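You operate a simulated robot arm through the tools that you are given. There is no shell and no other tool. Be economical: measure what you need, move in short steps, check, and stop when the job is done.

You run a simulated robot arm. Do the job below in one go: nothing can be reset, and whatever is moved stays where it is left.

## Task
Put the lid back on drum D3; shut the clamp rings and plug both D3 and D2.

It is judged by the outcome, as a careful person would: the job done as asked, and still so three seconds after it is handed in. It fails if anything else is knocked over, pushed out of place, dropped, spilled or broken. Lids that push on must go on centred and level and be pressed home; caps that screw on are set level and turned clockwise until they are tight.

## Robot
A 7-joint arm with a two-finger parallel gripper, hanging from a carriage that runs on a rail from [0.4, 0] to [-227.6, 2.9] (x, y) and turns from -338 to 349 degrees about z. Base frame: it is fixed where the carriage stands at the start and does not move with it; the origin is on the floor, on the carriage's upright axis, x ahead of it, y to its left, z up; the surface under the hand at the start is at about z = 42. Units: cm, degrees, N and s.
Its first joint turns from -166.0 to 166.0 degrees. Places, roughly: black drum lid (21x20x6 cm) [50, 50, 80]; blue drum D2 [50, 30, 60]; blue drum D3 [50, 0, 60]; clamp lever of drum D1 [40, 50, 70]. Payload 3.91 kg.
Tool frame: the origin (TCP) lies between the finger pads and is the grasp point; the fingertips stand 3 cm ahead of it; z points along the fingers, y is the line along which they close. The gripper opens to 11 cm. The fingers are 2 cm wide and 1 cm thick; the gripper's body (4.8 by 11.2 cm) begins 5.5 cm behind the TCP.
Orientation is that of the tool frame in the base frame, as a unit quaternion [x, y, z, w]. With the fingers straight down and closing along the base's y, the tool's x points along the base's -x, its y along +y and its z along -z.

## Interface
- The arm moves only by the tool jog_arm. Its argument "commands" is a list that holds one entry, the list of rows, each a list of 7 numbers: the shift along the base's x, y, z in cm, then the turn, a rotation vector about the base's x, y, z in degrees, then the gripper command, from -1 (fully open) to 1 (shut), values between in proportion. In form: [[[dx, dy, dz, wx, wy, wz, gripper], ...]]. A call has 1 to 10 rows; each row is the pose to reach, as a shift and turn from the pose commanded when the call began. A row lasts 0.2 s, in which the tool goes at most 5 cm and 8.6 degrees; a call with a longer step from one row to the next is refused whole, and so is a gripper value outside its range. A pose out of reach is approached as far as the arm can. The call stops where the force on the tool passes 90 N (or 10 N more than at its start, if that is more) or the arm is blocked; 0.2 s more then pass. The fingers move at their own pace (about 10.8 cm/s each) and stop on an object; they squeeze with about 21 N. The grip force told is the motor's: it shows also when the fingers shut on nothing. Time passes only in rows, and 0.2 s behind the last, so rows that repeat a pose let the fingers close. The reply holds the time, the measured pose of the TCP, the force on the tool along the base axes, the opening and the grip force, in the units named above and with some noise, with the torque about the TCP (base axes, N m) and any sound that the robot's microphone picked up, and new pictures: "views" is both (left out), scene, wrist or none.
- Cameras (640 x 400 px; columns grow to the right, rows downward): "scene" is now at [21.73, 4.55, 164.98]; the picture's right is [0.82, -0.57, 0.00], its down [-0.53, -0.76, -0.37] and it looks along [0.21, 0.31, -0.93] (base axes); focal length 280 px, centre (320, 200). "wrist" rides on the gripper at [7.2, 1.7, -10.3] in the tool frame; the picture's right is [-0.23, 0.97, 0.00], its down [-0.76, -0.18, -0.62] and it looks along [-0.61, -0.14, 0.78] (tool axes); focal length 222 px, centre (320, 200). There is no depth. A picture from a camera that has moved, and an enlarged one, comes with that camera's place and axes in the base frame and with its lens. The place of the scene camera against the robot may be out by one fixed shift of up to 2.5 cm in any direction.
- slide_trunk(by): slides the trunk up (or, below 0, down) by that many cm; the arm and the scene camera ride with it, the base frame stays. It gives what a move gives, with no picture.
- steer(legs): drives the robot by 1 to 6 legs, each [ahead, left, turn to the left] in cm, cm and degrees, along the robot's own axes; the way and the turn of a leg run together, so that a leg with both is an arc; at most 150 cm and 180 degrees a leg. The arm and the cameras ride along, it lands a little off, and it stops where it bumps. It keeps to its track: a leg is cut to what the track allows. It gives what a move gives, and a new picture of the scene camera.
- pan_tilt(pan, tilt): turns the head with the scene camera to pan (to the left, within 155 degrees either way) and tilt (down, from -29 to 69), counted from straight ahead of the robot. It gives what a move gives, and a new picture of the scene camera.
- zoom(camera, box): a new picture of the part [left, top, right, bottom] of that camera's present view, enlarged. The clock stands still meanwhile.
- hand_in(): hands the job in; it is judged then, once.

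Work in short steps. Places have to be worked out from the pictures, the camera data and where the tool is seen: move nearer, look again, correct. Check each grasp and each placing, and mend what went wrong. You have 120 turns and 260 pictures in all, those below and enlarged ones among them. Open the gripper and draw the arm clear of the work before you hand the job in, unless the task says otherwise; then end with one line.

The tools are called after "Request:" as a command line: name --argument value ..., lists and objects as JSON in quotes. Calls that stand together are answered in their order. jog_arm: Moves the arm, as the interface text tells. Its arguments: {"type":"object","properties":{"commands":{"type":"array","items":{"type":"array","items":{"type":"array","items":{"type":"number"}}}},"views":{"type":"string","enum":["both","scene","wrist","none"]}},"required":["commands"]} The other tools are called the same way: slide_trunk (by) slides the trunk up or down; steer (legs) drives the base; pan_tilt (pan, tilt) turns the head that bears the scene camera; zoom (camera, box) takes an enlarged picture of a part of a camera's view; hand_in () hands the job in.

At the start:

```text
time: 0.0
tool_pos: [46.83, 9.01, 100.55]
tcp_rot: [0.0, 1.0, 0.001, -0.001]
wrist_force: [0.3, -0.3, -0.6]
moment: [0.03, -0.03, 0.01]
width: 11.02
finger_force: 0.1
trunk travel left (down, up): [-34.6, 23.4]
robot x, y, heading: [0.14, -0.12, 0.4]
head pan, tilt: [55.3, 68.2]
```

scene: 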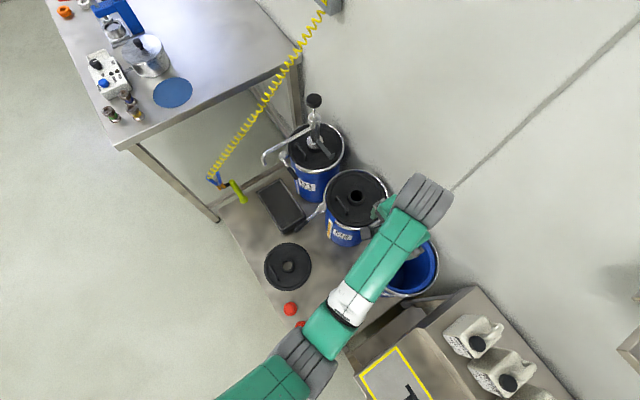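
wrist: 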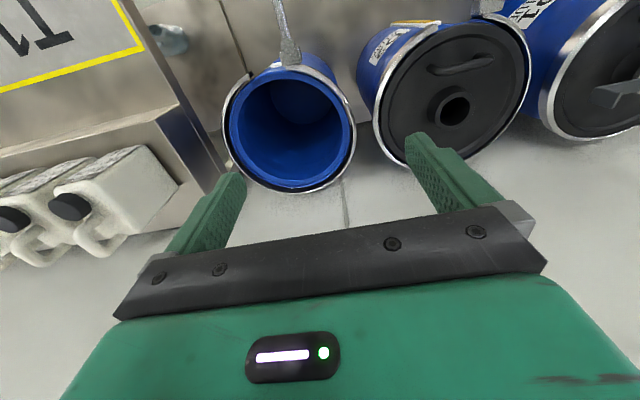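

I'll start by looking closer at the drums, the lid and the red plugs in the scene view.

Request:
zoom --camera "scene" --box '[200, 80, 460, 340]'

Request:
zoom --camera "wrist" --box '[200, 0, 640, 220]'

```text
1.54 times, centred on (330, 210) of scene
camera zoom: at [21.73, 4.55, 164.98], right [0.82, -0.57, 0.0], down [-0.53, -0.76, -0.37], along [0.21, 0.31, -0.93], focal length 430 px, centre (305, 185)
```

zoom: 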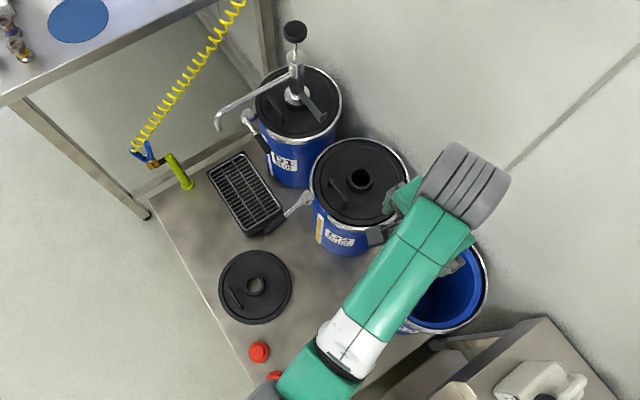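

```text
1.45 times, centred on (420, 110) of wrist
camera zoom: at [39.61, 10.74, 110.9], right [0.23, 0.97, 0.0], down [0.76, -0.18, 0.62], along [0.61, -0.14, -0.78], focal length 323 px, centre (174, 331)
```

zoom: 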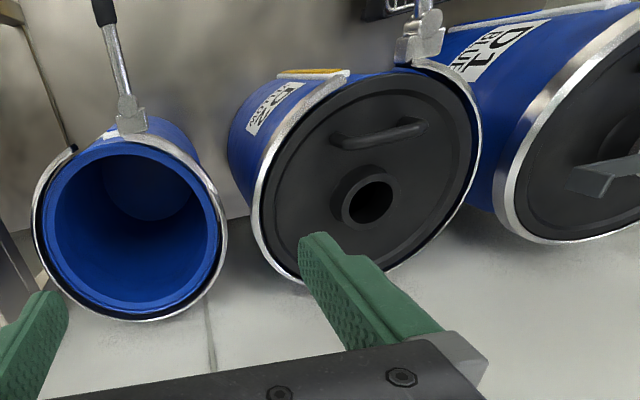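

The loose lid lies on the floor around (21, 28), the red plugs around (12, 13), D3's mouth around (54, 2), and D2's lid around (52, 30). I'll draw the arm back to look at the clamp levers.

Request:
jog_arm --commands '[[[-4, 0, 0, 0, 0, 0, -1], [-8, 0, 0, 0, 0, 0, -1], [-12, 0, 0, 0, 0, 0, -1], [-16, 0, 0, 0, 0, 0, -1], [-18, 0, 0, 0, 0, 0, -1], [-18, 0, 0, 0, 0, 0, -1]]]'

```text
time: 1.4
tool_pos: [28.58, 8.88, 100.66]
tcp_rot: [0.0, 1.0, 0.0, 0.0]
wrist_force: [-0.4, 0.3, -0.3]
moment: [0.0, 0.0, -0.01]
width: 10.99
finger_force: 0.2
trunk travel left (down, up): [-34.6, 23.4]
robot x, y, heading: [0.42, -0.14, -0.0]
head pan, tilt: [55.3, 68.2]
camera scene: at [21.73, 4.55, 164.98], right [0.82, -0.57, 0.0], down [-0.53, -0.76, -0.37], along [0.21, 0.31, -0.93], focal length 280 px, centre (320, 200)
camera wrist: at [21.48, 10.65, 110.97], right [0.23, 0.97, 0.0], down [0.76, -0.18, 0.62], along [0.61, -0.14, -0.78], focal length 222 px, centre (320, 200)
```

scene: 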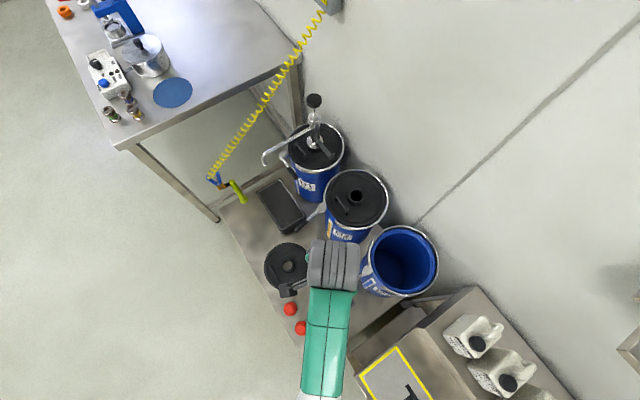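
wrist: 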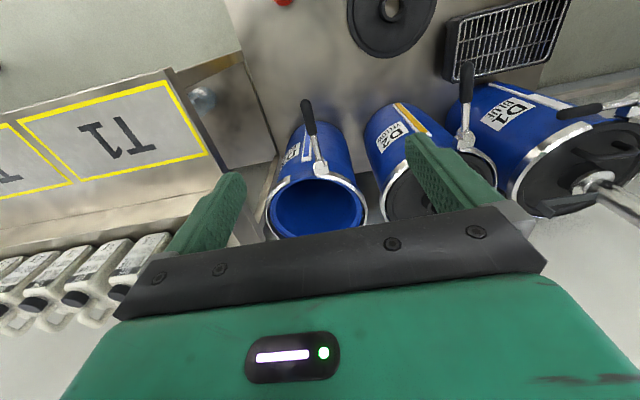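

The levers come into view; I zoom on them to read the latch geometry.

Request:
zoom --camera "wrist" --box '[240, 60, 480, 250]'

Request:
zoom --camera "wrist" --box '[420, 40, 640, 230]'

Request:
zoom --camera "scene" --box '[200, 80, 460, 340]'

```text
2.11 times, centred on (360, 155) of wrist
camera zoom: at [21.48, 10.65, 110.97], right [0.23, 0.97, 0.0], down [0.76, -0.18, 0.62], along [0.61, -0.14, -0.78], focal length 468 px, centre (236, 295)
```

zoom: 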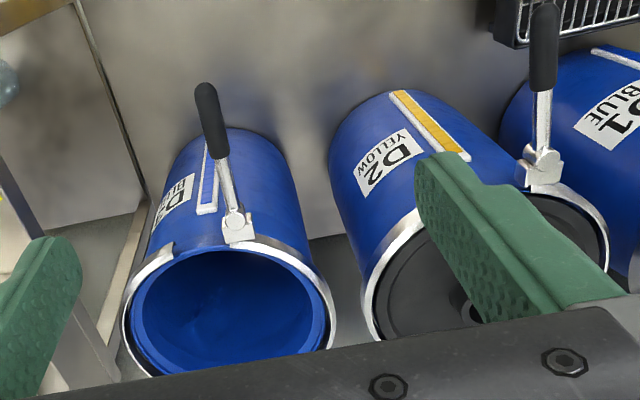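

```text
2.11 times, centred on (530, 135) of wrist
camera zoom: at [21.48, 10.65, 110.97], right [0.23, 0.97, 0.0], down [0.76, -0.18, 0.62], along [0.61, -0.14, -0.78], focal length 468 px, centre (-122, 337)
```

zoom: 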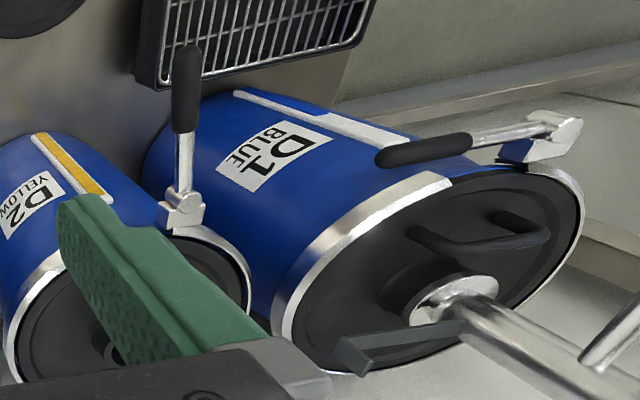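

```text
1.54 times, centred on (330, 210) of scene
camera zoom: at [21.73, 4.55, 164.98], right [0.82, -0.57, 0.0], down [-0.53, -0.76, -0.37], along [0.21, 0.31, -0.93], focal length 430 px, centre (305, 185)
```

zoom: 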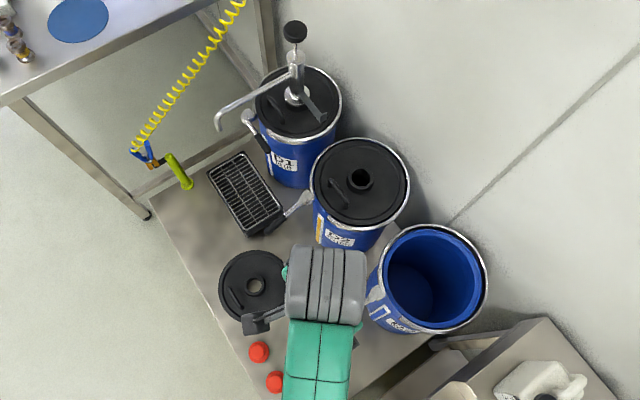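

D1 shows the closed state: the lever swings counter-clockwise from above, from -x towards -y. I triangulate D3's pivot at about (42, 6, 74.6). Next I move over the loose lid and plugs to inspect them.

Request:
jog_arm --commands '[[[-4, 2, 0, 0, 0, 0, -1], [-8, 5, 0, 0, 0, 0, -1], [-10, 9, 0, 0, 0, 0, -1], [-10, 13, 0, 0, 0, 0, -1], [-10, 15, 0, 0, 0, 0, -1], [-10, 15, 0, 0, 0, 0, -1]]]' --views "both"

```text
time: 2.8
tool_pos: [18.71, 24.04, 100.59]
tcp_rot: [0.0, 1.0, 0.0, 0.0]
wrist_force: [-0.3, -0.7, 0.3]
moment: [0.03, -0.01, 0.01]
width: 10.99
finger_force: 0.2
trunk travel left (down, up): [-34.6, 23.4]
robot x, y, heading: [-0.04, -0.25, -0.1]
head pan, tilt: [55.3, 68.2]
camera scene: at [21.73, 4.56, 164.98], right [0.82, -0.57, 0.0], down [-0.53, -0.76, -0.37], along [0.21, 0.31, -0.93], focal length 280 px, centre (320, 200)
camera wrist: at [11.61, 25.73, 111.0], right [0.23, 0.97, 0.0], down [0.76, -0.18, 0.62], along [0.61, -0.14, -0.78], focal length 222 px, centre (320, 200)
```

scene: 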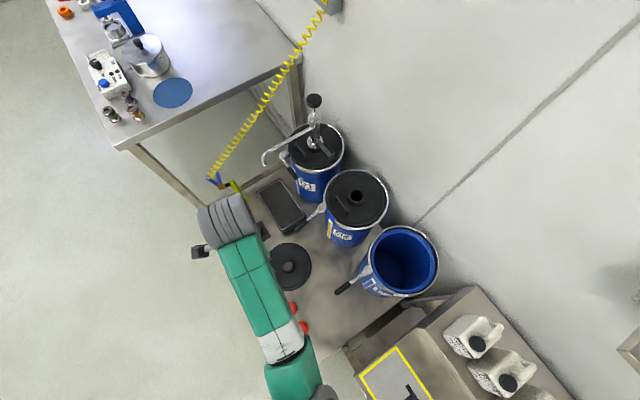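
wrist: 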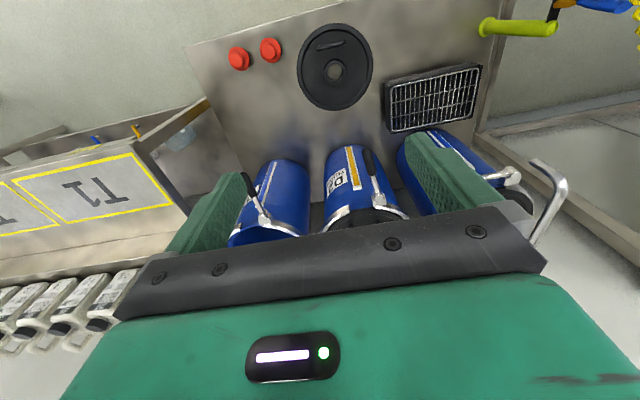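

Lid collar is around (21.7, 27) and the plugs around (14, 12.8) and (14, 4.1). I lower the trunk to come nearer.

Request:
slide_trunk --by -25

Request:
zoom --camera "wrist" --box '[160, 0, 480, 200]'

```text
time: 5.4
tool_pos: [18.67, 23.94, 75.72]
tcp_rot: [0.0, 1.0, 0.0, 0.0]
wrist_force: [0.2, 0.5, 0.6]
moment: [0.02, -0.02, 0.01]
width: 10.99
finger_force: 0.0
trunk travel left (down, up): [-9.6, 48.4]
robot x, y, heading: [-0.25, -0.24, -0.2]
head pan, tilt: [55.3, 68.2]
```

```text
2.00 times, centred on (320, 100) of wrist
camera zoom: at [11.61, 25.69, 86.0], right [0.23, 0.97, 0.0], down [0.76, -0.18, 0.62], along [0.61, -0.14, -0.78], focal length 444 px, centre (320, 400)
```

zoom: 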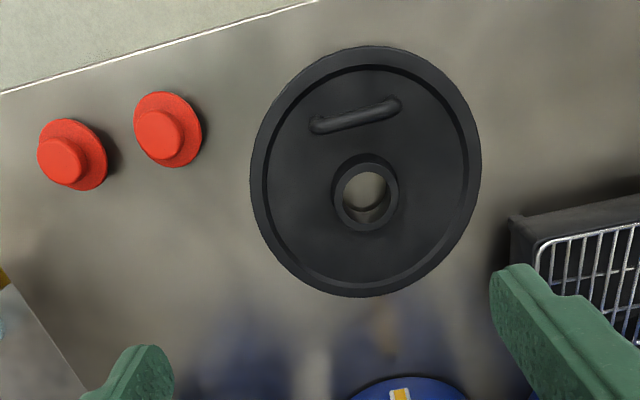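

The lid lies handle-up with a central collar (~6 cm across, ~4 cm hole); plugs lie knob-up. I come lower over the collar to refine.

Request:
jog_arm --commands '[[[2, 2, -4, 0, 0, 0, -1], [2, 3, -8, 0, 0, 0, -1], [2, 3, -12, 0, 0, 0, -1], [2, 3, -16, 0, 0, 0, -1], [2, 3, -16, 0, 0, 0, -1]]]' --views "wrist"

```text
time: 6.6
tool_pos: [20.73, 27.14, 59.68]
tcp_rot: [0.0, 1.0, 0.0, -0.001]
wrist_force: [0.8, 0.1, -0.2]
moment: [-0.01, 0.0, 0.01]
width: 10.98
finger_force: 0.1
trunk travel left (down, up): [-9.6, 48.4]
robot x, y, heading: [0.12, -0.28, 0.1]
head pan, tilt: [55.3, 68.2]
camera wrist: at [13.62, 28.86, 69.96], right [0.23, 0.97, 0.0], down [0.76, -0.18, 0.62], along [0.61, -0.14, -0.78], focal length 222 px, centre (320, 200)
```

wrist: 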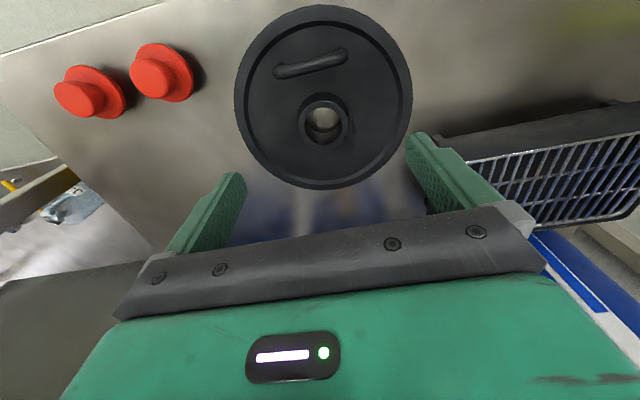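

The collar centre is at about (21.8, 27.35). I descend around it with open fingers to z = 49.

Request:
jog_arm --commands '[[[1.1, 0.2, -4, 0, 0, 0, -1], [1.1, 0.2, -8, 0, 0, 0, -1], [1.1, 0.2, -10.7, 0, 0, 0, -1], [1.1, 0.2, -10.7, 0, 0, 0, -1]]]'

```text
time: 7.6
tool_pos: [21.93, 26.97, 48.79]
tcp_rot: [0.0, 1.0, 0.0, 0.0]
wrist_force: [-0.4, -0.4, -0.1]
moment: [0.01, 0.0, -0.02]
width: 11.0
finger_force: 0.0
trunk travel left (down, up): [-9.6, 48.4]
robot x, y, heading: [0.19, -0.15, 0.3]
head pan, tilt: [55.3, 68.2]
camera scene: at [21.74, 4.55, 139.98], right [0.82, -0.57, 0.0], down [-0.53, -0.76, -0.37], along [0.21, 0.31, -0.93], focal length 280 px, centre (320, 200)
camera wrist: at [14.81, 28.76, 59.16], right [0.23, 0.97, 0.0], down [0.76, -0.18, 0.62], along [0.61, -0.14, -0.78], focal length 222 px, centre (320, 200)
```

scene: 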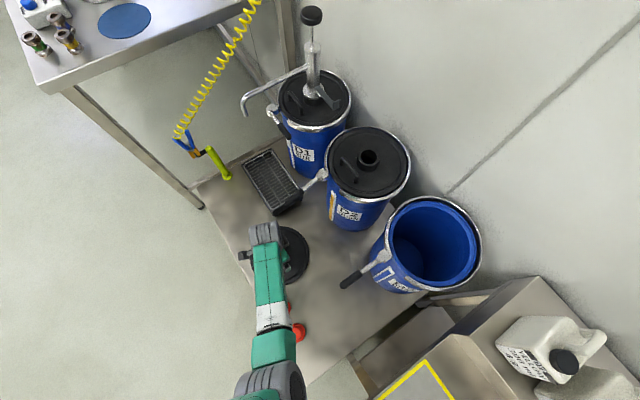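
wrist: 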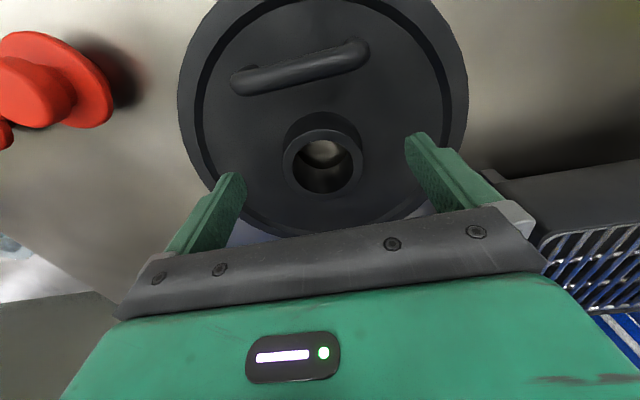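

Collar is centred between the fingers. I go 1.8 cm lower, and shut.

Request:
jog_arm --commands '[[[-0.1, 0.3, -1, 0, 0, 0, -1], [-0.1, 0.3, -1.8, 0, 0, 0, -1], [-0.1, 0.3, -1.8, 0, 0, 0, 0.5], [-0.1, 0.3, -1.8, 0, 0, 0, 1], [-0.1, 0.3, -1.8, 0, 0, 0, 1], [-0.1, 0.3, -1.8, 0, 0, 0, 1]]]' --views "wrist"

```text
time: 9.0
tool_pos: [22.0, 27.32, 47.18]
tcp_rot: [-0.001, 1.0, 0.0, 0.002]
wrist_force: [-2.7, -7.6, 45.7]
moment: [-0.48, -0.14, -0.29]
width: 5.45
finger_force: 20.8
trunk travel left (down, up): [-9.6, 48.4]
robot x, y, heading: [-0.16, 0.03, -0.2]
head pan, tilt: [55.3, 68.2]
camera wrist: at [14.78, 29.1, 57.53], right [0.23, 0.97, 0.0], down [0.76, -0.18, 0.62], along [0.61, -0.14, -0.78], focal length 222 px, centre (320, 200)
```

wrist: 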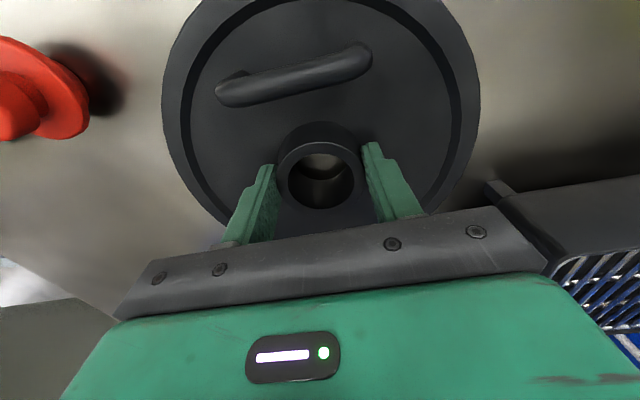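

Gripped at 5.45 cm with the fingertips on the lid plate. I lift slowly and check that the lid hangs level.

Request:
jog_arm --commands '[[[0, 0, 0.6, 0, 0, 0, 1], [0, 0, 1.5, 0, 0, 0, 1], [0, 0, 3.5, 0, 0, 0, 1], [0, 0, 6, 0, 0, 0, 1], [0, 0, 9, 0, 0, 0, 1], [0, 0, 12, 0, 0, 0, 1], [0, 0, 12, 0, 0, 0, 1]]]'

```text
time: 10.6
tool_pos: [21.87, 27.7, 59.25]
tcp_rot: [0.001, 1.0, 0.0, 0.0]
wrist_force: [0.3, 0.2, 1.1]
moment: [-0.01, 0.01, -0.02]
width: 0.0
finger_force: 21.1
trunk travel left (down, up): [-9.6, 48.4]
robot x, y, heading: [0.14, -0.01, 0.3]
head pan, tilt: [55.3, 68.2]
camera scene: at [21.73, 4.55, 139.98], right [0.82, -0.57, 0.0], down [-0.53, -0.76, -0.37], along [0.21, 0.31, -0.93], focal length 280 px, centre (320, 200)
camera wrist: at [14.63, 29.34, 69.62], right [0.23, 0.97, 0.0], down [0.76, -0.18, 0.62], along [0.61, -0.14, -0.78], focal length 222 px, centre (320, 200)
```

scene: 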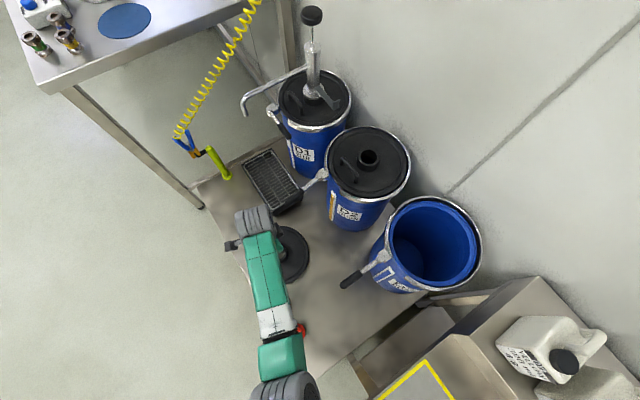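
wrist: 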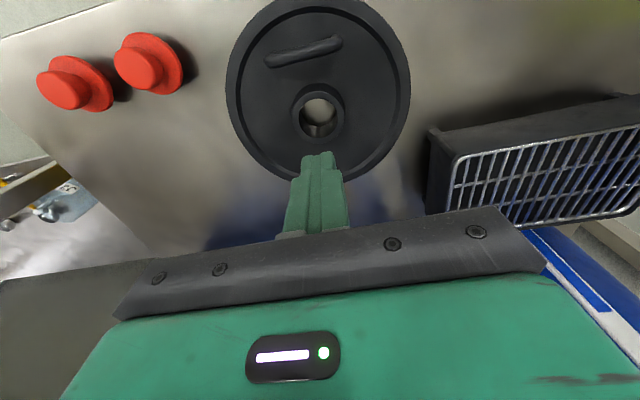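

The fingers slipped off; the lid stayed put. I open, go down again and grip without pressing on the plate, then lift very slowly while watching the force.

Request:
jog_arm --commands '[[[-0.2, -0.3, 0, 0, 0, 0, -1], [-0.2, -0.3, 0, 0, 0, 0, -1], [-0.2, -0.3, 0, 0, 0, 0, -1], [-0.2, -0.3, -5, 0, 0, 0, -1], [-0.2, -0.3, -10, 0, 0, 0, -1], [-0.2, -0.3, -11.7, 0, 0, 0, -1], [-0.2, -0.3, -11.7, 0, 0, 0, -1], [-0.2, -0.3, -11.7, 0, 0, 0, 1], [-0.2, -0.3, -11.7, 0, 0, 0, 1], [-0.2, -0.3, -11.7, 0, 0, 0, 1]]]' --views "wrist"

Request:
zoom --camera "wrist" --box '[210, 100, 430, 260]'

```text
time: 12.8
tool_pos: [21.54, 27.17, 47.6]
tcp_rot: [0.0, 1.0, 0.0, 0.0]
wrist_force: [0.7, 0.1, 0.9]
moment: [0.03, 0.12, -0.02]
width: 5.46
finger_force: 20.7
trunk travel left (down, up): [-9.6, 48.4]
robot x, y, heading: [0.18, -0.1, 0.2]
head pan, tilt: [55.3, 68.2]
camera wrist: at [14.43, 28.91, 58.0], right [0.23, 0.97, 0.0], down [0.76, -0.18, 0.62], along [0.61, -0.14, -0.78], focal length 222 px, centre (320, 200)
```

wrist: 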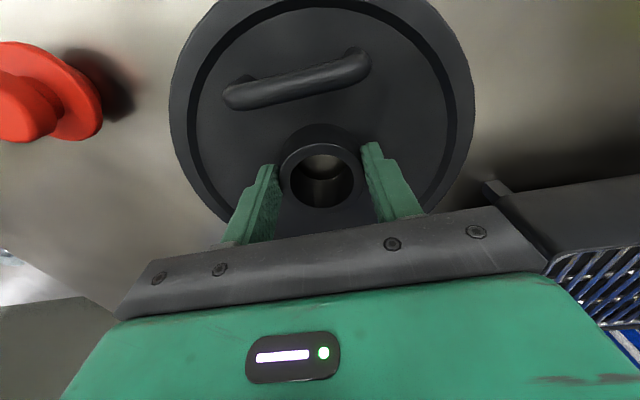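

```text
2.50 times, centred on (320, 180) of wrist
camera zoom: at [14.43, 28.91, 58.0], right [0.23, 0.97, 0.0], down [0.76, -0.18, 0.62], along [0.61, -0.14, -0.78], focal length 555 px, centre (320, 250)
```

zoom: 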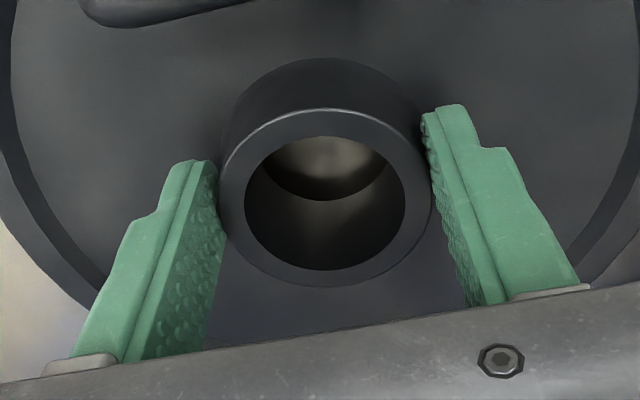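

Good contact both sides. Slow lift of 2 cm.

Request:
jog_arm --commands '[[[0, 0, 0.2, 0, 0, 0, 1], [0, 0, 0.4, 0, 0, 0, 1], [0, 0, 0.6, 0, 0, 0, 1], [0, 0, 0.8, 0, 0, 0, 1], [0, 0, 1.0, 0, 0, 0, 1]]]' --views "wrist"

```text
time: 14.0
tool_pos: [21.54, 27.27, 48.54]
tcp_rot: [0.001, 1.0, 0.0, 0.001]
wrist_force: [0.2, -0.4, -2.1]
moment: [0.0, 0.04, 0.02]
width: 5.47
finger_force: 21.7
trunk travel left (down, up): [-9.6, 48.4]
robot x, y, heading: [-0.14, -0.25, 0.3]
head pan, tilt: [55.3, 68.2]
camera wrist: at [14.39, 28.89, 58.86], right [0.23, 0.97, 0.0], down [0.76, -0.18, 0.62], along [0.61, -0.14, -0.78], focal length 222 px, centre (320, 200)
```

wrist: 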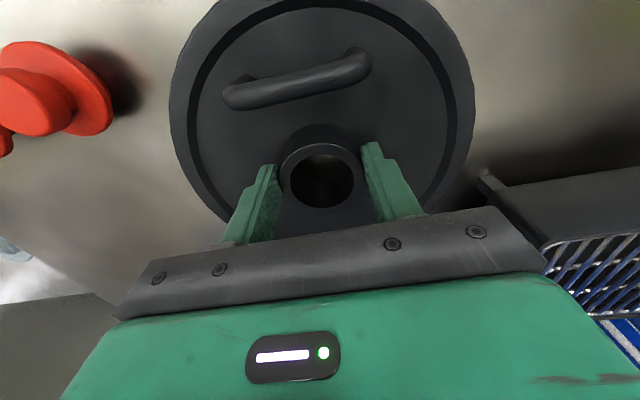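

The lid is lifting with the gripper, and it weighs little. I continue up at moderate speed.

Request:
jog_arm --commands '[[[0, 0, 0.5, 0, 0, 0, 1], [0, 0, 1.2, 0, 0, 0, 1], [0, 0, 2, 0, 0, 0, 1], [0, 0, 3, 0, 0, 0, 1], [0, 0, 4, 0, 0, 0, 1], [0, 0, 5, 0, 0, 0, 1], [0, 0, 6, 0, 0, 0, 1], [0, 0, 7, 0, 0, 0, 1], [0, 0, 8, 0, 0, 0, 1]]]'

```text
time: 16.0
tool_pos: [21.66, 27.04, 56.41]
tcp_rot: [-0.001, 1.0, 0.0, 0.0]
wrist_force: [-0.6, -0.2, -1.9]
moment: [-0.01, 0.0, -0.01]
width: 5.45
finger_force: 20.9
trunk travel left (down, up): [-9.6, 48.4]
robot x, y, heading: [0.18, 0.15, -0.1]
head pan, tilt: [55.3, 68.2]
camera scene: at [21.73, 4.54, 139.98], right [0.82, -0.57, 0.0], down [-0.53, -0.76, -0.37], along [0.21, 0.31, -0.93], focal length 280 px, centre (320, 200)
camera wrist: at [14.51, 28.82, 66.74], right [0.23, 0.97, 0.0], down [0.76, -0.18, 0.62], along [0.61, -0.14, -0.78], focal length 222 px, centre (320, 200)
```

scene: 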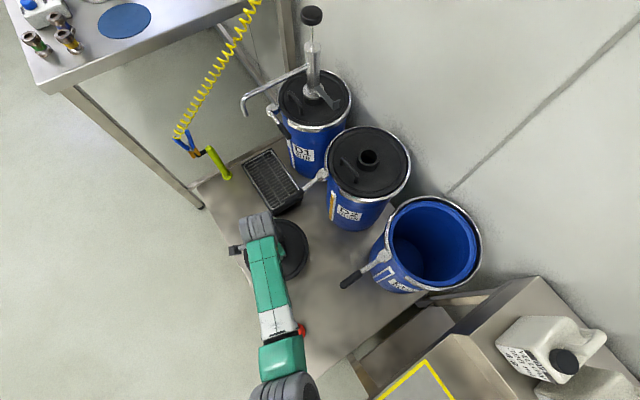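
wrist: 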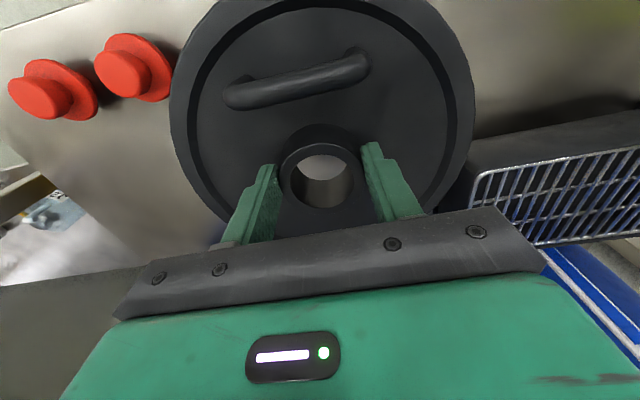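

The lid is held firmly and level. Before going, I zoom the scene view on D3's rim to measure its centre.

Request:
zoom --camera "scene" --box '[320, 120, 520, 320]'

Request:
slide_trunk --by 30

```text
2.00 times, centred on (420, 220) of scene
camera zoom: at [21.73, 4.54, 139.98], right [0.82, -0.57, 0.0], down [-0.53, -0.76, -0.37], along [0.21, 0.31, -0.93], focal length 559 px, centre (120, 160)
```

zoom: 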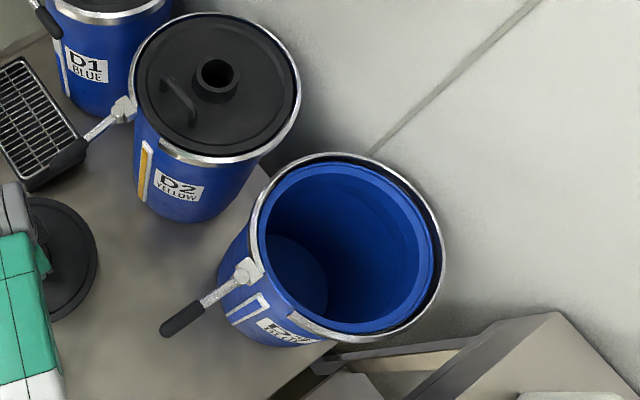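

```text
time: 19.0
tool_pos: [21.73, 27.18, 86.39]
tcp_rot: [0.0, 1.0, 0.0, 0.0]
wrist_force: [0.3, 0.3, -1.5]
moment: [0.0, -0.02, 0.01]
width: 5.47
finger_force: 20.8
trunk travel left (down, up): [-39.6, 18.4]
robot x, y, heading: [-0.24, 0.12, 0.1]
head pan, tilt: [55.3, 68.2]
```

Drum D3's mouth centre is near (52.4, 2). I move with the lid, raised, to a spot from where the wrist camera sees D3's mouth to the side.

Request:
jog_arm --commands '[[[2, 0, 3, 0, 0, 0, 1], [6, 0, 5, 0, 0, 0, 1], [10, -1, 5, 0, 0, 0, 1], [14, -2, 5, 0, 0, 0, 1], [18, -3, 5, 0, 0, 0, 1], [22, -3, 5, 0, 0, 0, 1], [26, -3, 5, 0, 0, 0, 1], [28, -3, 5, 0, 0, 0, 1], [28, -3, 5, 0, 0, 0, 1]]]'

```text
time: 21.0
tool_pos: [49.81, 24.28, 91.44]
tcp_rot: [-0.001, 1.0, 0.0, -0.001]
wrist_force: [0.6, 0.2, -1.5]
moment: [0.04, 0.01, 0.01]
width: 5.45
finger_force: 21.4
trunk travel left (down, up): [-39.6, 18.4]
robot x, y, heading: [-0.2, -0.02, -0.2]
head pan, tilt: [55.3, 68.2]
camera scene: at [21.73, 4.55, 169.98], right [0.82, -0.57, 0.0], down [-0.53, -0.76, -0.37], along [0.21, 0.31, -0.93], focal length 280 px, centre (320, 200)
camera wrist: at [42.64, 26.05, 101.86], right [0.23, 0.97, 0.0], down [0.76, -0.18, 0.62], along [0.61, -0.14, -0.78], focal length 222 px, centre (320, 200)
```

scene: 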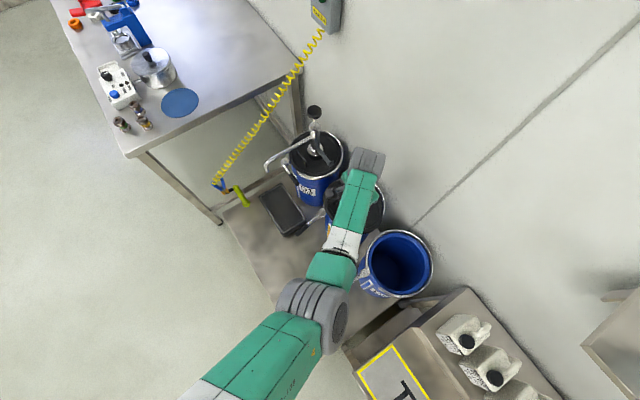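
wrist: 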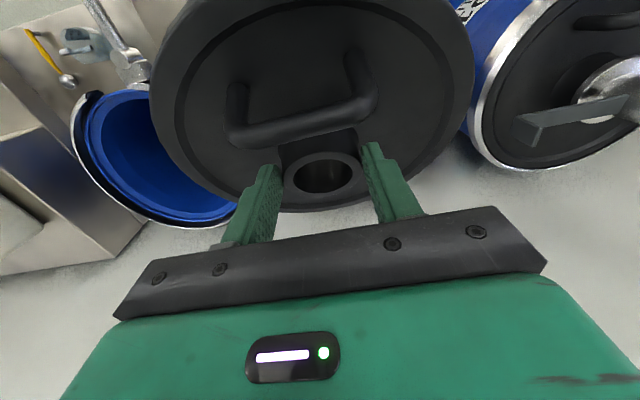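

The lid has tilted in the grip (about the closing axis; handle side up). I zoom to judge the tilt and see D3's mouth.

Request:
zoom --camera "wrist" --box '[40, 0, 360, 240]'

Request:
zoom --camera "scene" --box '[270, 120, 470, 320]'

```text
1.67 times, centred on (200, 120) of wrist
camera zoom: at [42.64, 26.05, 101.86], right [0.23, 0.97, 0.0], down [0.76, -0.18, 0.62], along [0.61, -0.14, -0.78], focal length 370 px, centre (520, 333)
```

zoom: 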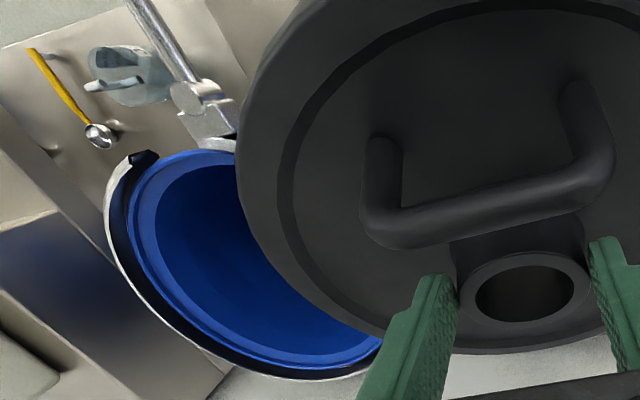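

```text
2.00 times, centred on (370, 220) of scene
camera zoom: at [21.73, 4.55, 169.98], right [0.82, -0.57, 0.0], down [-0.53, -0.76, -0.37], along [0.21, 0.31, -0.93], focal length 559 px, centre (220, 160)
```

zoom: 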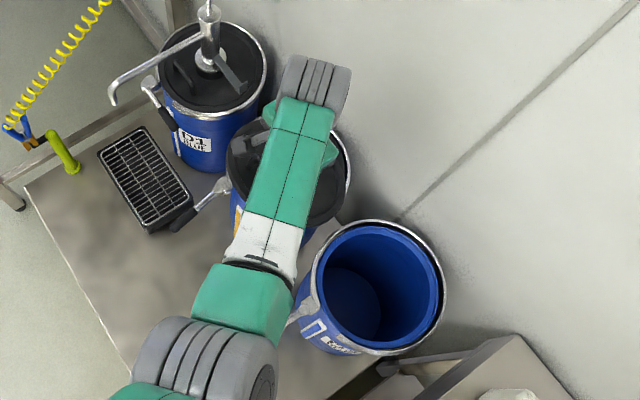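

The lid leans about 22° (+x side down). I compensate by turning the tool about -y, and carry it gently over D3 at safe height.

Request:
jog_arm --commands '[[[0, -1, 0, 0, -2, 0, 1], [0.2, -3, 0, 0, -5, 0, 1], [0.4, -6, 0, 0, -8, 0, 1], [0.7, -9, 0, 0, -11, 0, 1], [1, -12, 0, 0, -14, 0, 1], [1.3, -15, 0, 0, -17, 0, 1], [1.6, -18, 0, 0, -20, 0, 1], [1.9, -20, 0, 0, -21, 0, 1], [2.1, -21, 0, 0, -22, 0, 1], [2.1, -21.4, 0, 0, -22, 0, 1]]]'

```text
time: 23.2
tool_pos: [51.85, 2.69, 91.39]
tcp_rot: [0.0, 0.982, 0.0, 0.19]
wrist_force: [0.7, 0.1, -2.0]
moment: [0.0, 0.05, 0.0]
width: 5.48
finger_force: 21.5
trunk travel left (down, up): [-39.6, 18.4]
robot x, y, heading: [-0.29, -0.08, -0.0]
head pan, tilt: [55.3, 68.2]
camera scene: at [21.72, 4.55, 169.98], right [0.82, -0.57, 0.0], down [-0.53, -0.76, -0.37], along [0.21, 0.31, -0.93], focal length 280 px, centre (320, 200)
camera wrist: at [41.24, 4.35, 98.24], right [0.21, 0.97, 0.09], down [0.47, -0.18, 0.86], along [0.86, -0.14, -0.5], focal length 222 px, centre (320, 200)
```

scene: 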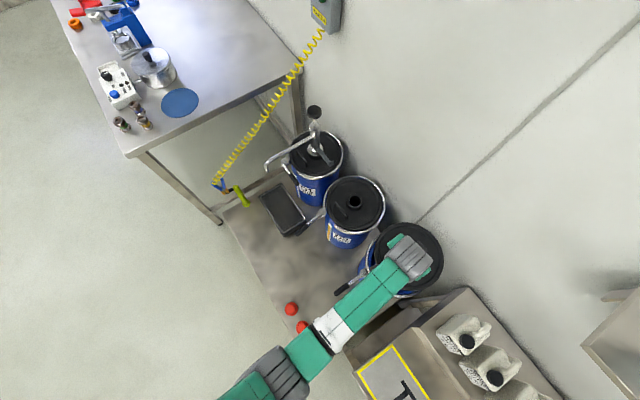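
wrist: 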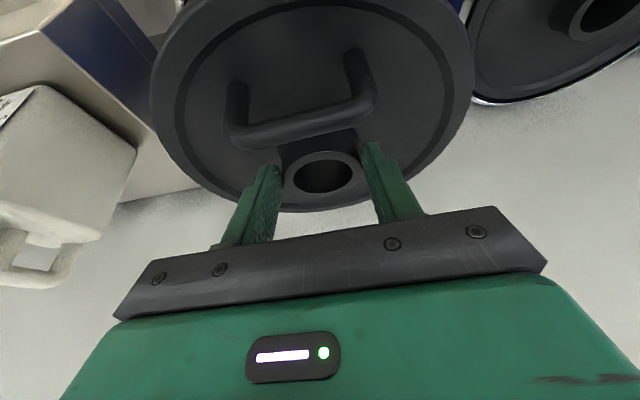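

The lid now looks level and roughly over D3. I lower it to ~4 cm above the rim and check the alignment in both views.

Request:
jog_arm --commands '[[[0, 0.1, -0.5, 0, 0, 0, 1], [0, 0.2, -1.5, 0, 0, 0, 1], [0, 0.2, -3, 0, 0, 0, 1], [0, 0.2, -4.5, 0, 0, 0, 1], [0, 0.2, -5.5, 0, 0, 0, 1], [0, 0.2, -6, 0, 0, 0, 1]]]' --views "wrist"

Request:
zoom --camera "scene" --box '[330, 190, 480, 310]'

```text
time: 24.6
tool_pos: [51.69, 2.92, 85.36]
tcp_rot: [-0.001, 0.982, 0.0, 0.191]
wrist_force: [0.4, 0.3, -1.6]
moment: [-0.01, 0.08, -0.02]
width: 5.46
finger_force: 21.0
trunk travel left (down, up): [-39.6, 18.4]
robot x, y, heading: [0.19, 0.09, 0.1]
head pan, tilt: [55.3, 68.2]
camera wrist: at [41.21, 4.62, 92.26], right [0.21, 0.97, 0.08], down [0.47, -0.18, 0.86], along [0.86, -0.14, -0.5], focal length 222 px, centre (320, 200)
```

wrist: 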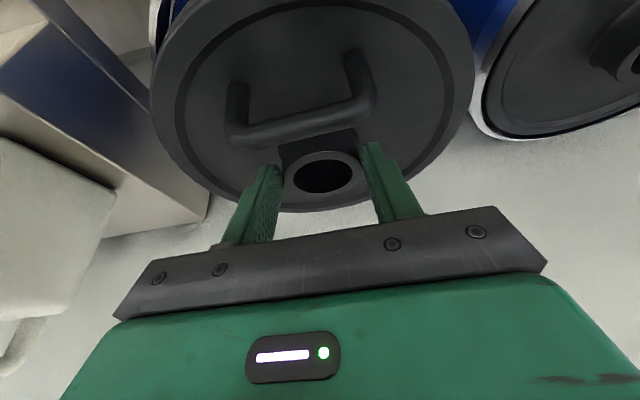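

```text
3.33 times, centred on (405, 250) of scene
camera zoom: at [21.72, 4.55, 169.98], right [0.82, -0.57, 0.0], down [-0.53, -0.76, -0.37], along [0.21, 0.31, -0.93], focal length 932 px, centre (37, 33)
```

zoom: 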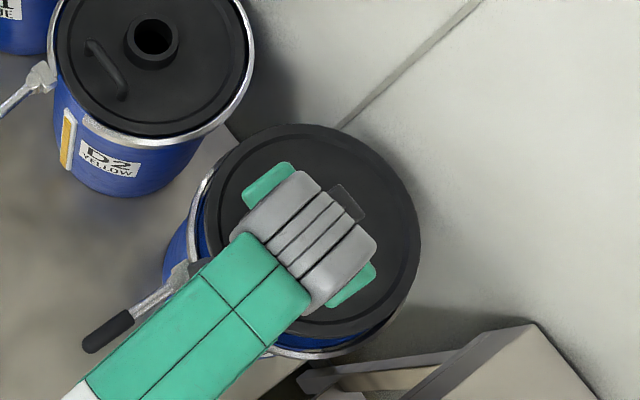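

Comparing rays, lid and drum centres agree to within about 0.3 cm. I lower a further 3.3 cm and recheck.

Request:
jog_arm --commands '[[[0, 0, -0.5, 0, 0, 0, 1], [0, 0, -1.5, 0, 0, 0, 1], [0, 0, -2.5, 0, 0, 0, 1], [0, 0, -3.3, 0, 0, 0, 1], [0, 0, -3.3, 0, 0, 0, 1]]]' --views "wrist"

Request:
zoom --camera "scene" --box '[330, 190, 480, 310]'

```text
time: 25.8
tool_pos: [51.66, 2.95, 82.03]
tcp_rot: [-0.001, 0.982, 0.0, 0.191]
wrist_force: [-0.7, 0.3, -2.7]
moment: [0.01, 0.05, -0.01]
width: 5.47
finger_force: 20.3
trunk travel left (down, up): [-39.6, 18.4]
robot x, y, heading: [-0.36, 0.43, -0.3]
head pan, tilt: [55.3, 68.2]
camera wrist: at [41.25, 4.71, 88.94], right [0.21, 0.97, 0.09], down [0.47, -0.18, 0.86], along [0.86, -0.14, -0.5], focal length 222 px, centre (320, 200)
```

wrist: 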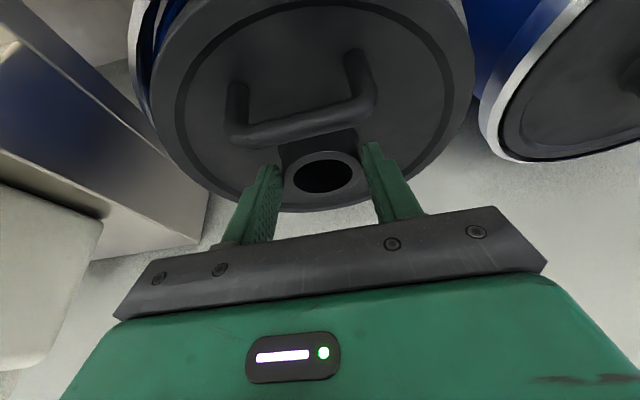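

```text
3.33 times, centred on (405, 250) of scene
camera zoom: at [21.72, 4.55, 169.98], right [0.82, -0.57, 0.0], down [-0.53, -0.76, -0.37], along [0.21, 0.31, -0.93], focal length 932 px, centre (37, 33)
```

zoom: 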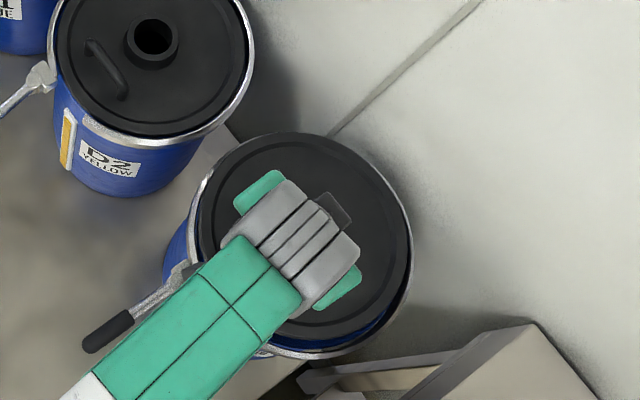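

Scene view agrees. The wrist view shows the drum peeking out on the left; I zoom there to check the y alignment.

Request:
zoom --camera "wrist" --box '[100, 0, 260, 120]'

Request:
zoom --camera "wrist" --box '[400, 0, 560, 120]'

```text
3.33 times, centred on (180, 60) of wrist
camera zoom: at [41.25, 4.71, 88.94], right [0.21, 0.97, 0.09], down [0.47, -0.18, 0.86], along [0.86, -0.14, -0.5], focal length 740 px, centre (787, 667)
```

zoom: 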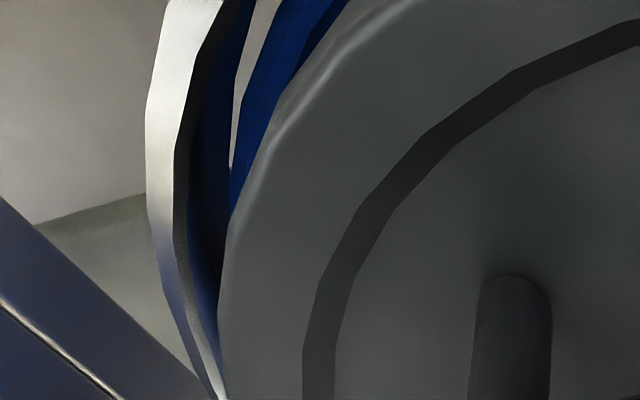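

```text
3.33 times, centred on (480, 60) of wrist
camera zoom: at [41.25, 4.71, 88.94], right [0.21, 0.97, 0.09], down [0.47, -0.18, 0.86], along [0.86, -0.14, -0.5], focal length 740 px, centre (-213, 667)
```

zoom: 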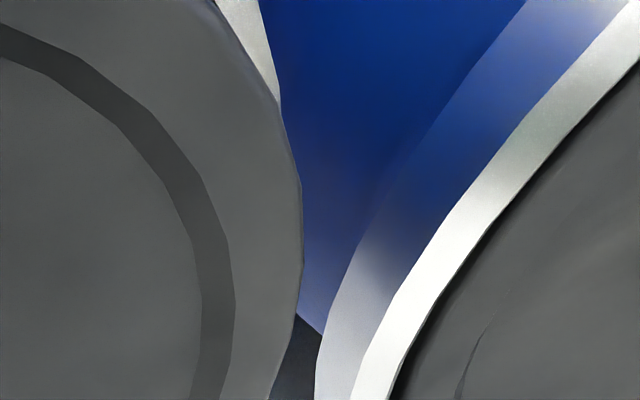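

Alignment is consistent within a few millimetres. I lower slowly to contact.

Request:
jog_arm --commands '[[[0, -0.1, -0.4, 0, 0, 0, 1], [0, -0.1, -0.8, 0, 0, 0, 1], [0, -0.1, -1.2, 0, 0, 0, 1], [0, -0.1, -1.6, 0, 0, 0, 1]]]' --views "wrist"

Request:
zoom --camera "scene" --box '[330, 190, 480, 310]'

```text
time: 26.8
tool_pos: [51.78, 2.74, 80.46]
tcp_rot: [0.0, 0.982, 0.0, 0.191]
wrist_force: [-3.8, -1.9, 4.2]
moment: [0.13, -0.43, 0.07]
width: 5.49
finger_force: 21.3
trunk travel left (down, up): [-39.6, 18.4]
robot x, y, heading: [0.1, 0.0, 0.1]
head pan, tilt: [55.3, 68.2]
camera wrist: at [41.27, 4.52, 87.39], right [0.21, 0.97, 0.08], down [0.47, -0.18, 0.86], along [0.86, -0.14, -0.5], focal length 222 px, centre (320, 200)
```

wrist: 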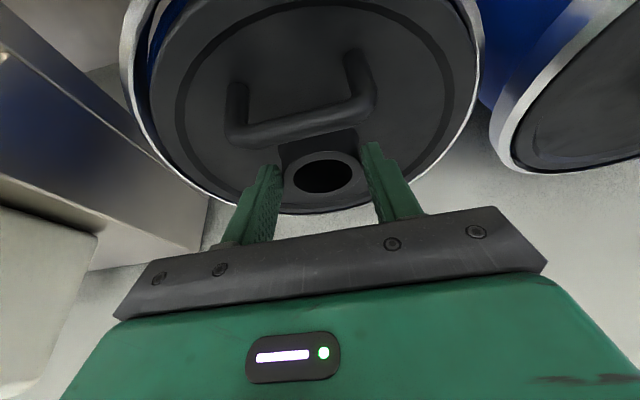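

```text
3.33 times, centred on (405, 250) of scene
camera zoom: at [21.7, 4.53, 169.99], right [0.82, -0.57, 0.0], down [-0.53, -0.76, -0.37], along [0.21, 0.31, -0.93], focal length 932 px, centre (37, 33)
```

zoom: 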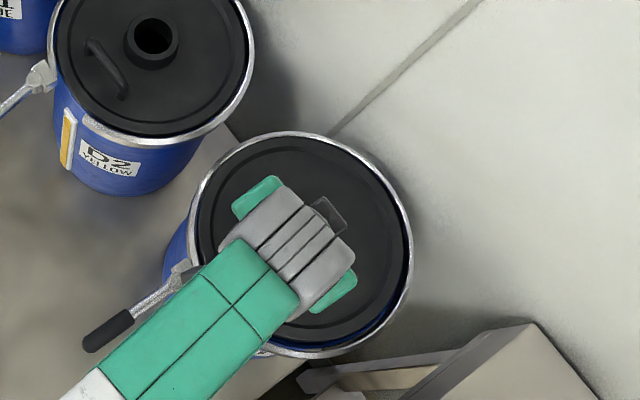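

First contact comes at the far side, and the drum pushes the lid towards -x/-y; the scene shows blue rim on the -y side. I raise slightly, shift by (-0.2, -0.5) and lower again.

Request:
jog_arm --commands '[[[0, 0, 0.6, 0, 0, 0, 1], [-0.2, -0.5, 0.6, 0, -2, 0, 1], [-0.2, -0.5, 0.2, 0, -2, 0, 1], [-0.2, -0.5, -0.2, 0, -2, 0, 1], [-0.2, -0.5, -0.5, 0, -2, 0, 1]]]' --views "none"

Request:
zoom --camera "scene" --box '[330, 190, 480, 310]'

Request:
zoom --camera "wrist" --box '[100, 0, 500, 250]'

```text
time: 28.0
tool_pos: [51.57, 2.36, 79.99]
tcp_rot: [0.0, 0.978, 0.0, 0.209]
wrist_force: [-0.7, -1.6, 2.3]
moment: [0.26, -0.34, -0.06]
width: 5.48
finger_force: 21.4
trunk travel left (down, up): [-39.6, 18.4]
robot x, y, heading: [-0.34, 0.23, 0.1]
head pan, tilt: [55.3, 68.2]
```

```text
3.33 times, centred on (405, 250) of scene
camera zoom: at [21.73, 4.54, 169.99], right [0.82, -0.57, 0.0], down [-0.53, -0.76, -0.37], along [0.21, 0.31, -0.93], focal length 932 px, centre (37, 33)
```

zoom: 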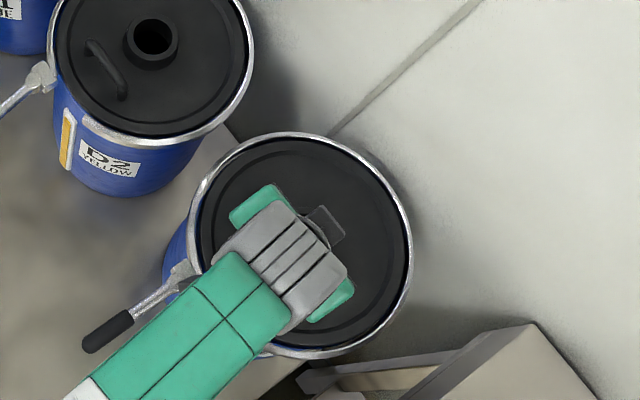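

```text
1.60 times, centred on (300, 125) of wrist
camera zoom: at [40.89, 4.06, 86.52], right [0.21, 0.97, 0.09], down [0.44, -0.18, 0.88], along [0.87, -0.14, -0.47], focal length 355 px, centre (352, 320)
```

zoom: 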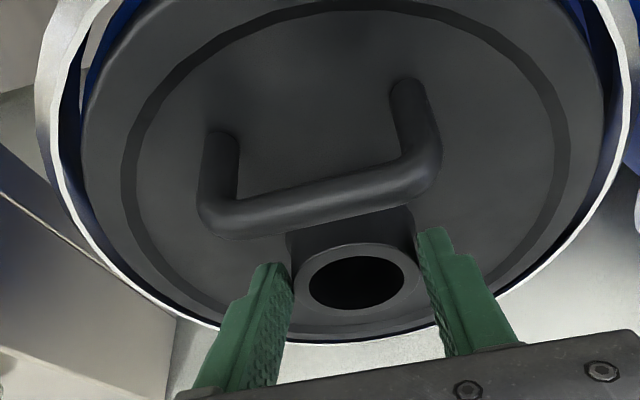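

Now concentric within the ring. I continue lowering gently.

Request:
jog_arm --commands '[[[0, 0, -0.3, 0, 0, 0, 1], [0, 0, -0.6, 0, 0, 0, 1], [0, 0, -0.9, 0, 0, 0, 1]]]' --views "wrist"

Request:
zoom --camera "scene" --box '[330, 190, 480, 310]'

```text
time: 28.8
tool_pos: [51.63, 2.38, 79.22]
tcp_rot: [0.0, 0.978, 0.0, 0.209]
wrist_force: [-0.6, -2.7, 16.6]
moment: [0.14, -0.31, -0.07]
width: 5.47
finger_force: 20.9
trunk travel left (down, up): [-39.6, 18.4]
robot x, y, heading: [-0.08, 0.19, 0.1]
head pan, tilt: [55.3, 68.2]
camera wrist: at [41.02, 4.06, 85.73], right [0.21, 0.97, 0.09], down [0.44, -0.18, 0.88], along [0.87, -0.14, -0.47], focal length 222 px, centre (320, 200)
```

wrist: 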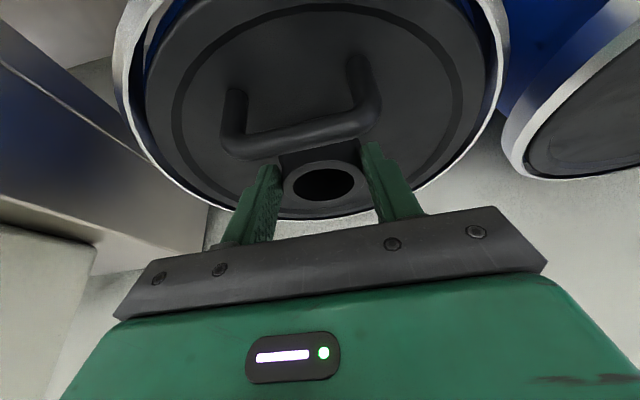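

```text
3.33 times, centred on (405, 250) of scene
camera zoom: at [21.78, 4.52, 170.01], right [0.82, -0.57, 0.0], down [-0.53, -0.76, -0.37], along [0.21, 0.31, -0.93], focal length 932 px, centre (37, 33)
```

zoom: 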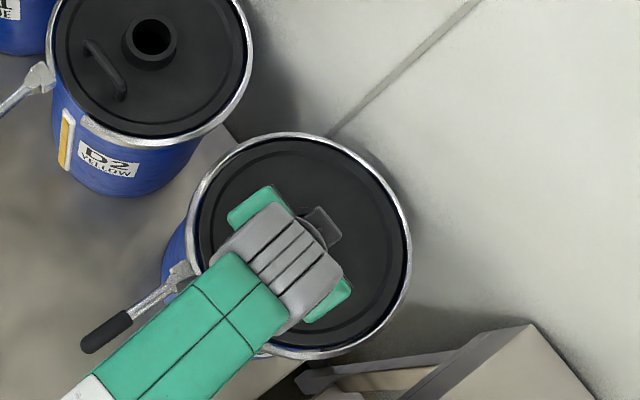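

About 17 N reaction, lid seated loosely and concentric. I release and retreat along the tool axis, then turn the tool upright.

Request:
jog_arm --commands '[[[0, 0, 0, 0, 0, 0, -0.3], [0, 0, 0, 0, 0, 0, -0.3], [0, 0, 0, 0, 0, 0, -0.3], [-1, 0, 2.3, 0, 0, 0, -0.3], [-2, 0, 4.6, 0, 0, 0, -0.3], [-2, 0, 6, 0, 8, 0, -0.3], [-2, 0, 7, 0, 16, 0, -0.3], [-2, 0, 8, 0, 24, 0, -0.3], [-2, 0, 8, 0, 24, 0, -0.3]]]'

Request:
zoom --camera "wrist" --box '[140, 0, 460, 200]'

```text
time: 30.8
tool_pos: [49.49, 2.38, 87.19]
tcp_rot: [0.0, 1.0, -0.001, -0.001]
wrist_force: [-0.2, -0.7, -0.1]
moment: [-0.01, 0.01, 0.01]
width: 7.15
finger_force: 0.0
trunk travel left (down, up): [-39.6, 18.4]
robot x, y, heading: [-0.14, 0.25, 0.1]
head pan, tilt: [55.3, 68.2]
camera scene: at [21.74, 4.55, 169.98], right [0.82, -0.57, 0.0], down [-0.53, -0.76, -0.37], along [0.21, 0.31, -0.93], focal length 280 px, centre (320, 200)
camera wrist: at [42.37, 4.0, 97.47], right [0.23, 0.97, 0.0], down [0.76, -0.18, 0.62], along [0.61, -0.14, -0.78], focal length 222 px, centre (320, 200)
```

scene: 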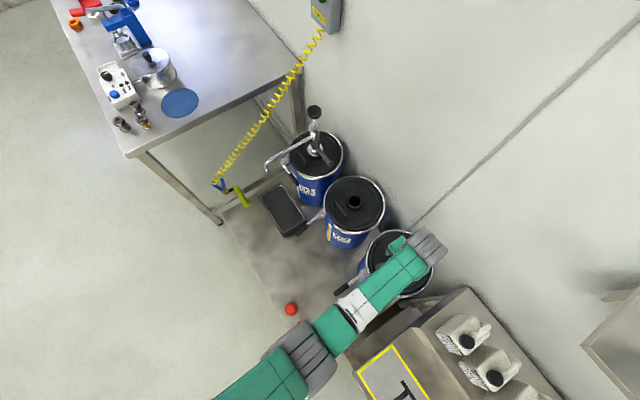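
wrist: 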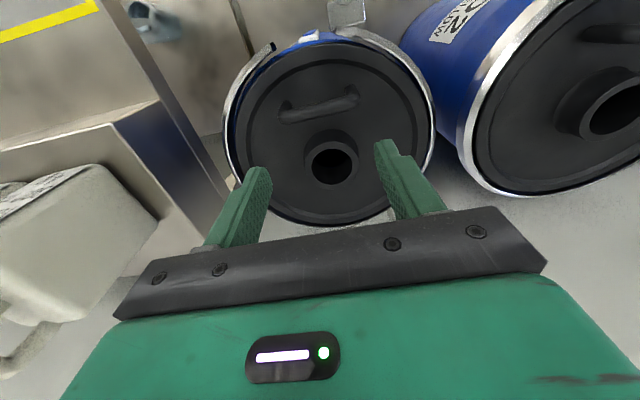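

```text
2.00 times, centred on (300, 100) of wrist
camera zoom: at [42.37, 4.0, 97.47], right [0.23, 0.97, 0.0], down [0.76, -0.18, 0.62], along [0.61, -0.14, -0.78], focal length 444 px, centre (360, 400)
```

zoom: 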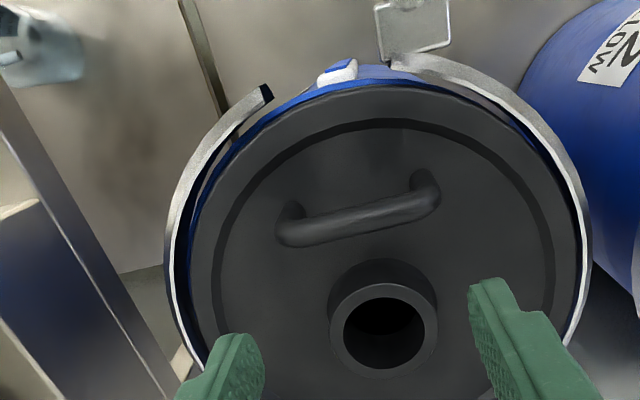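

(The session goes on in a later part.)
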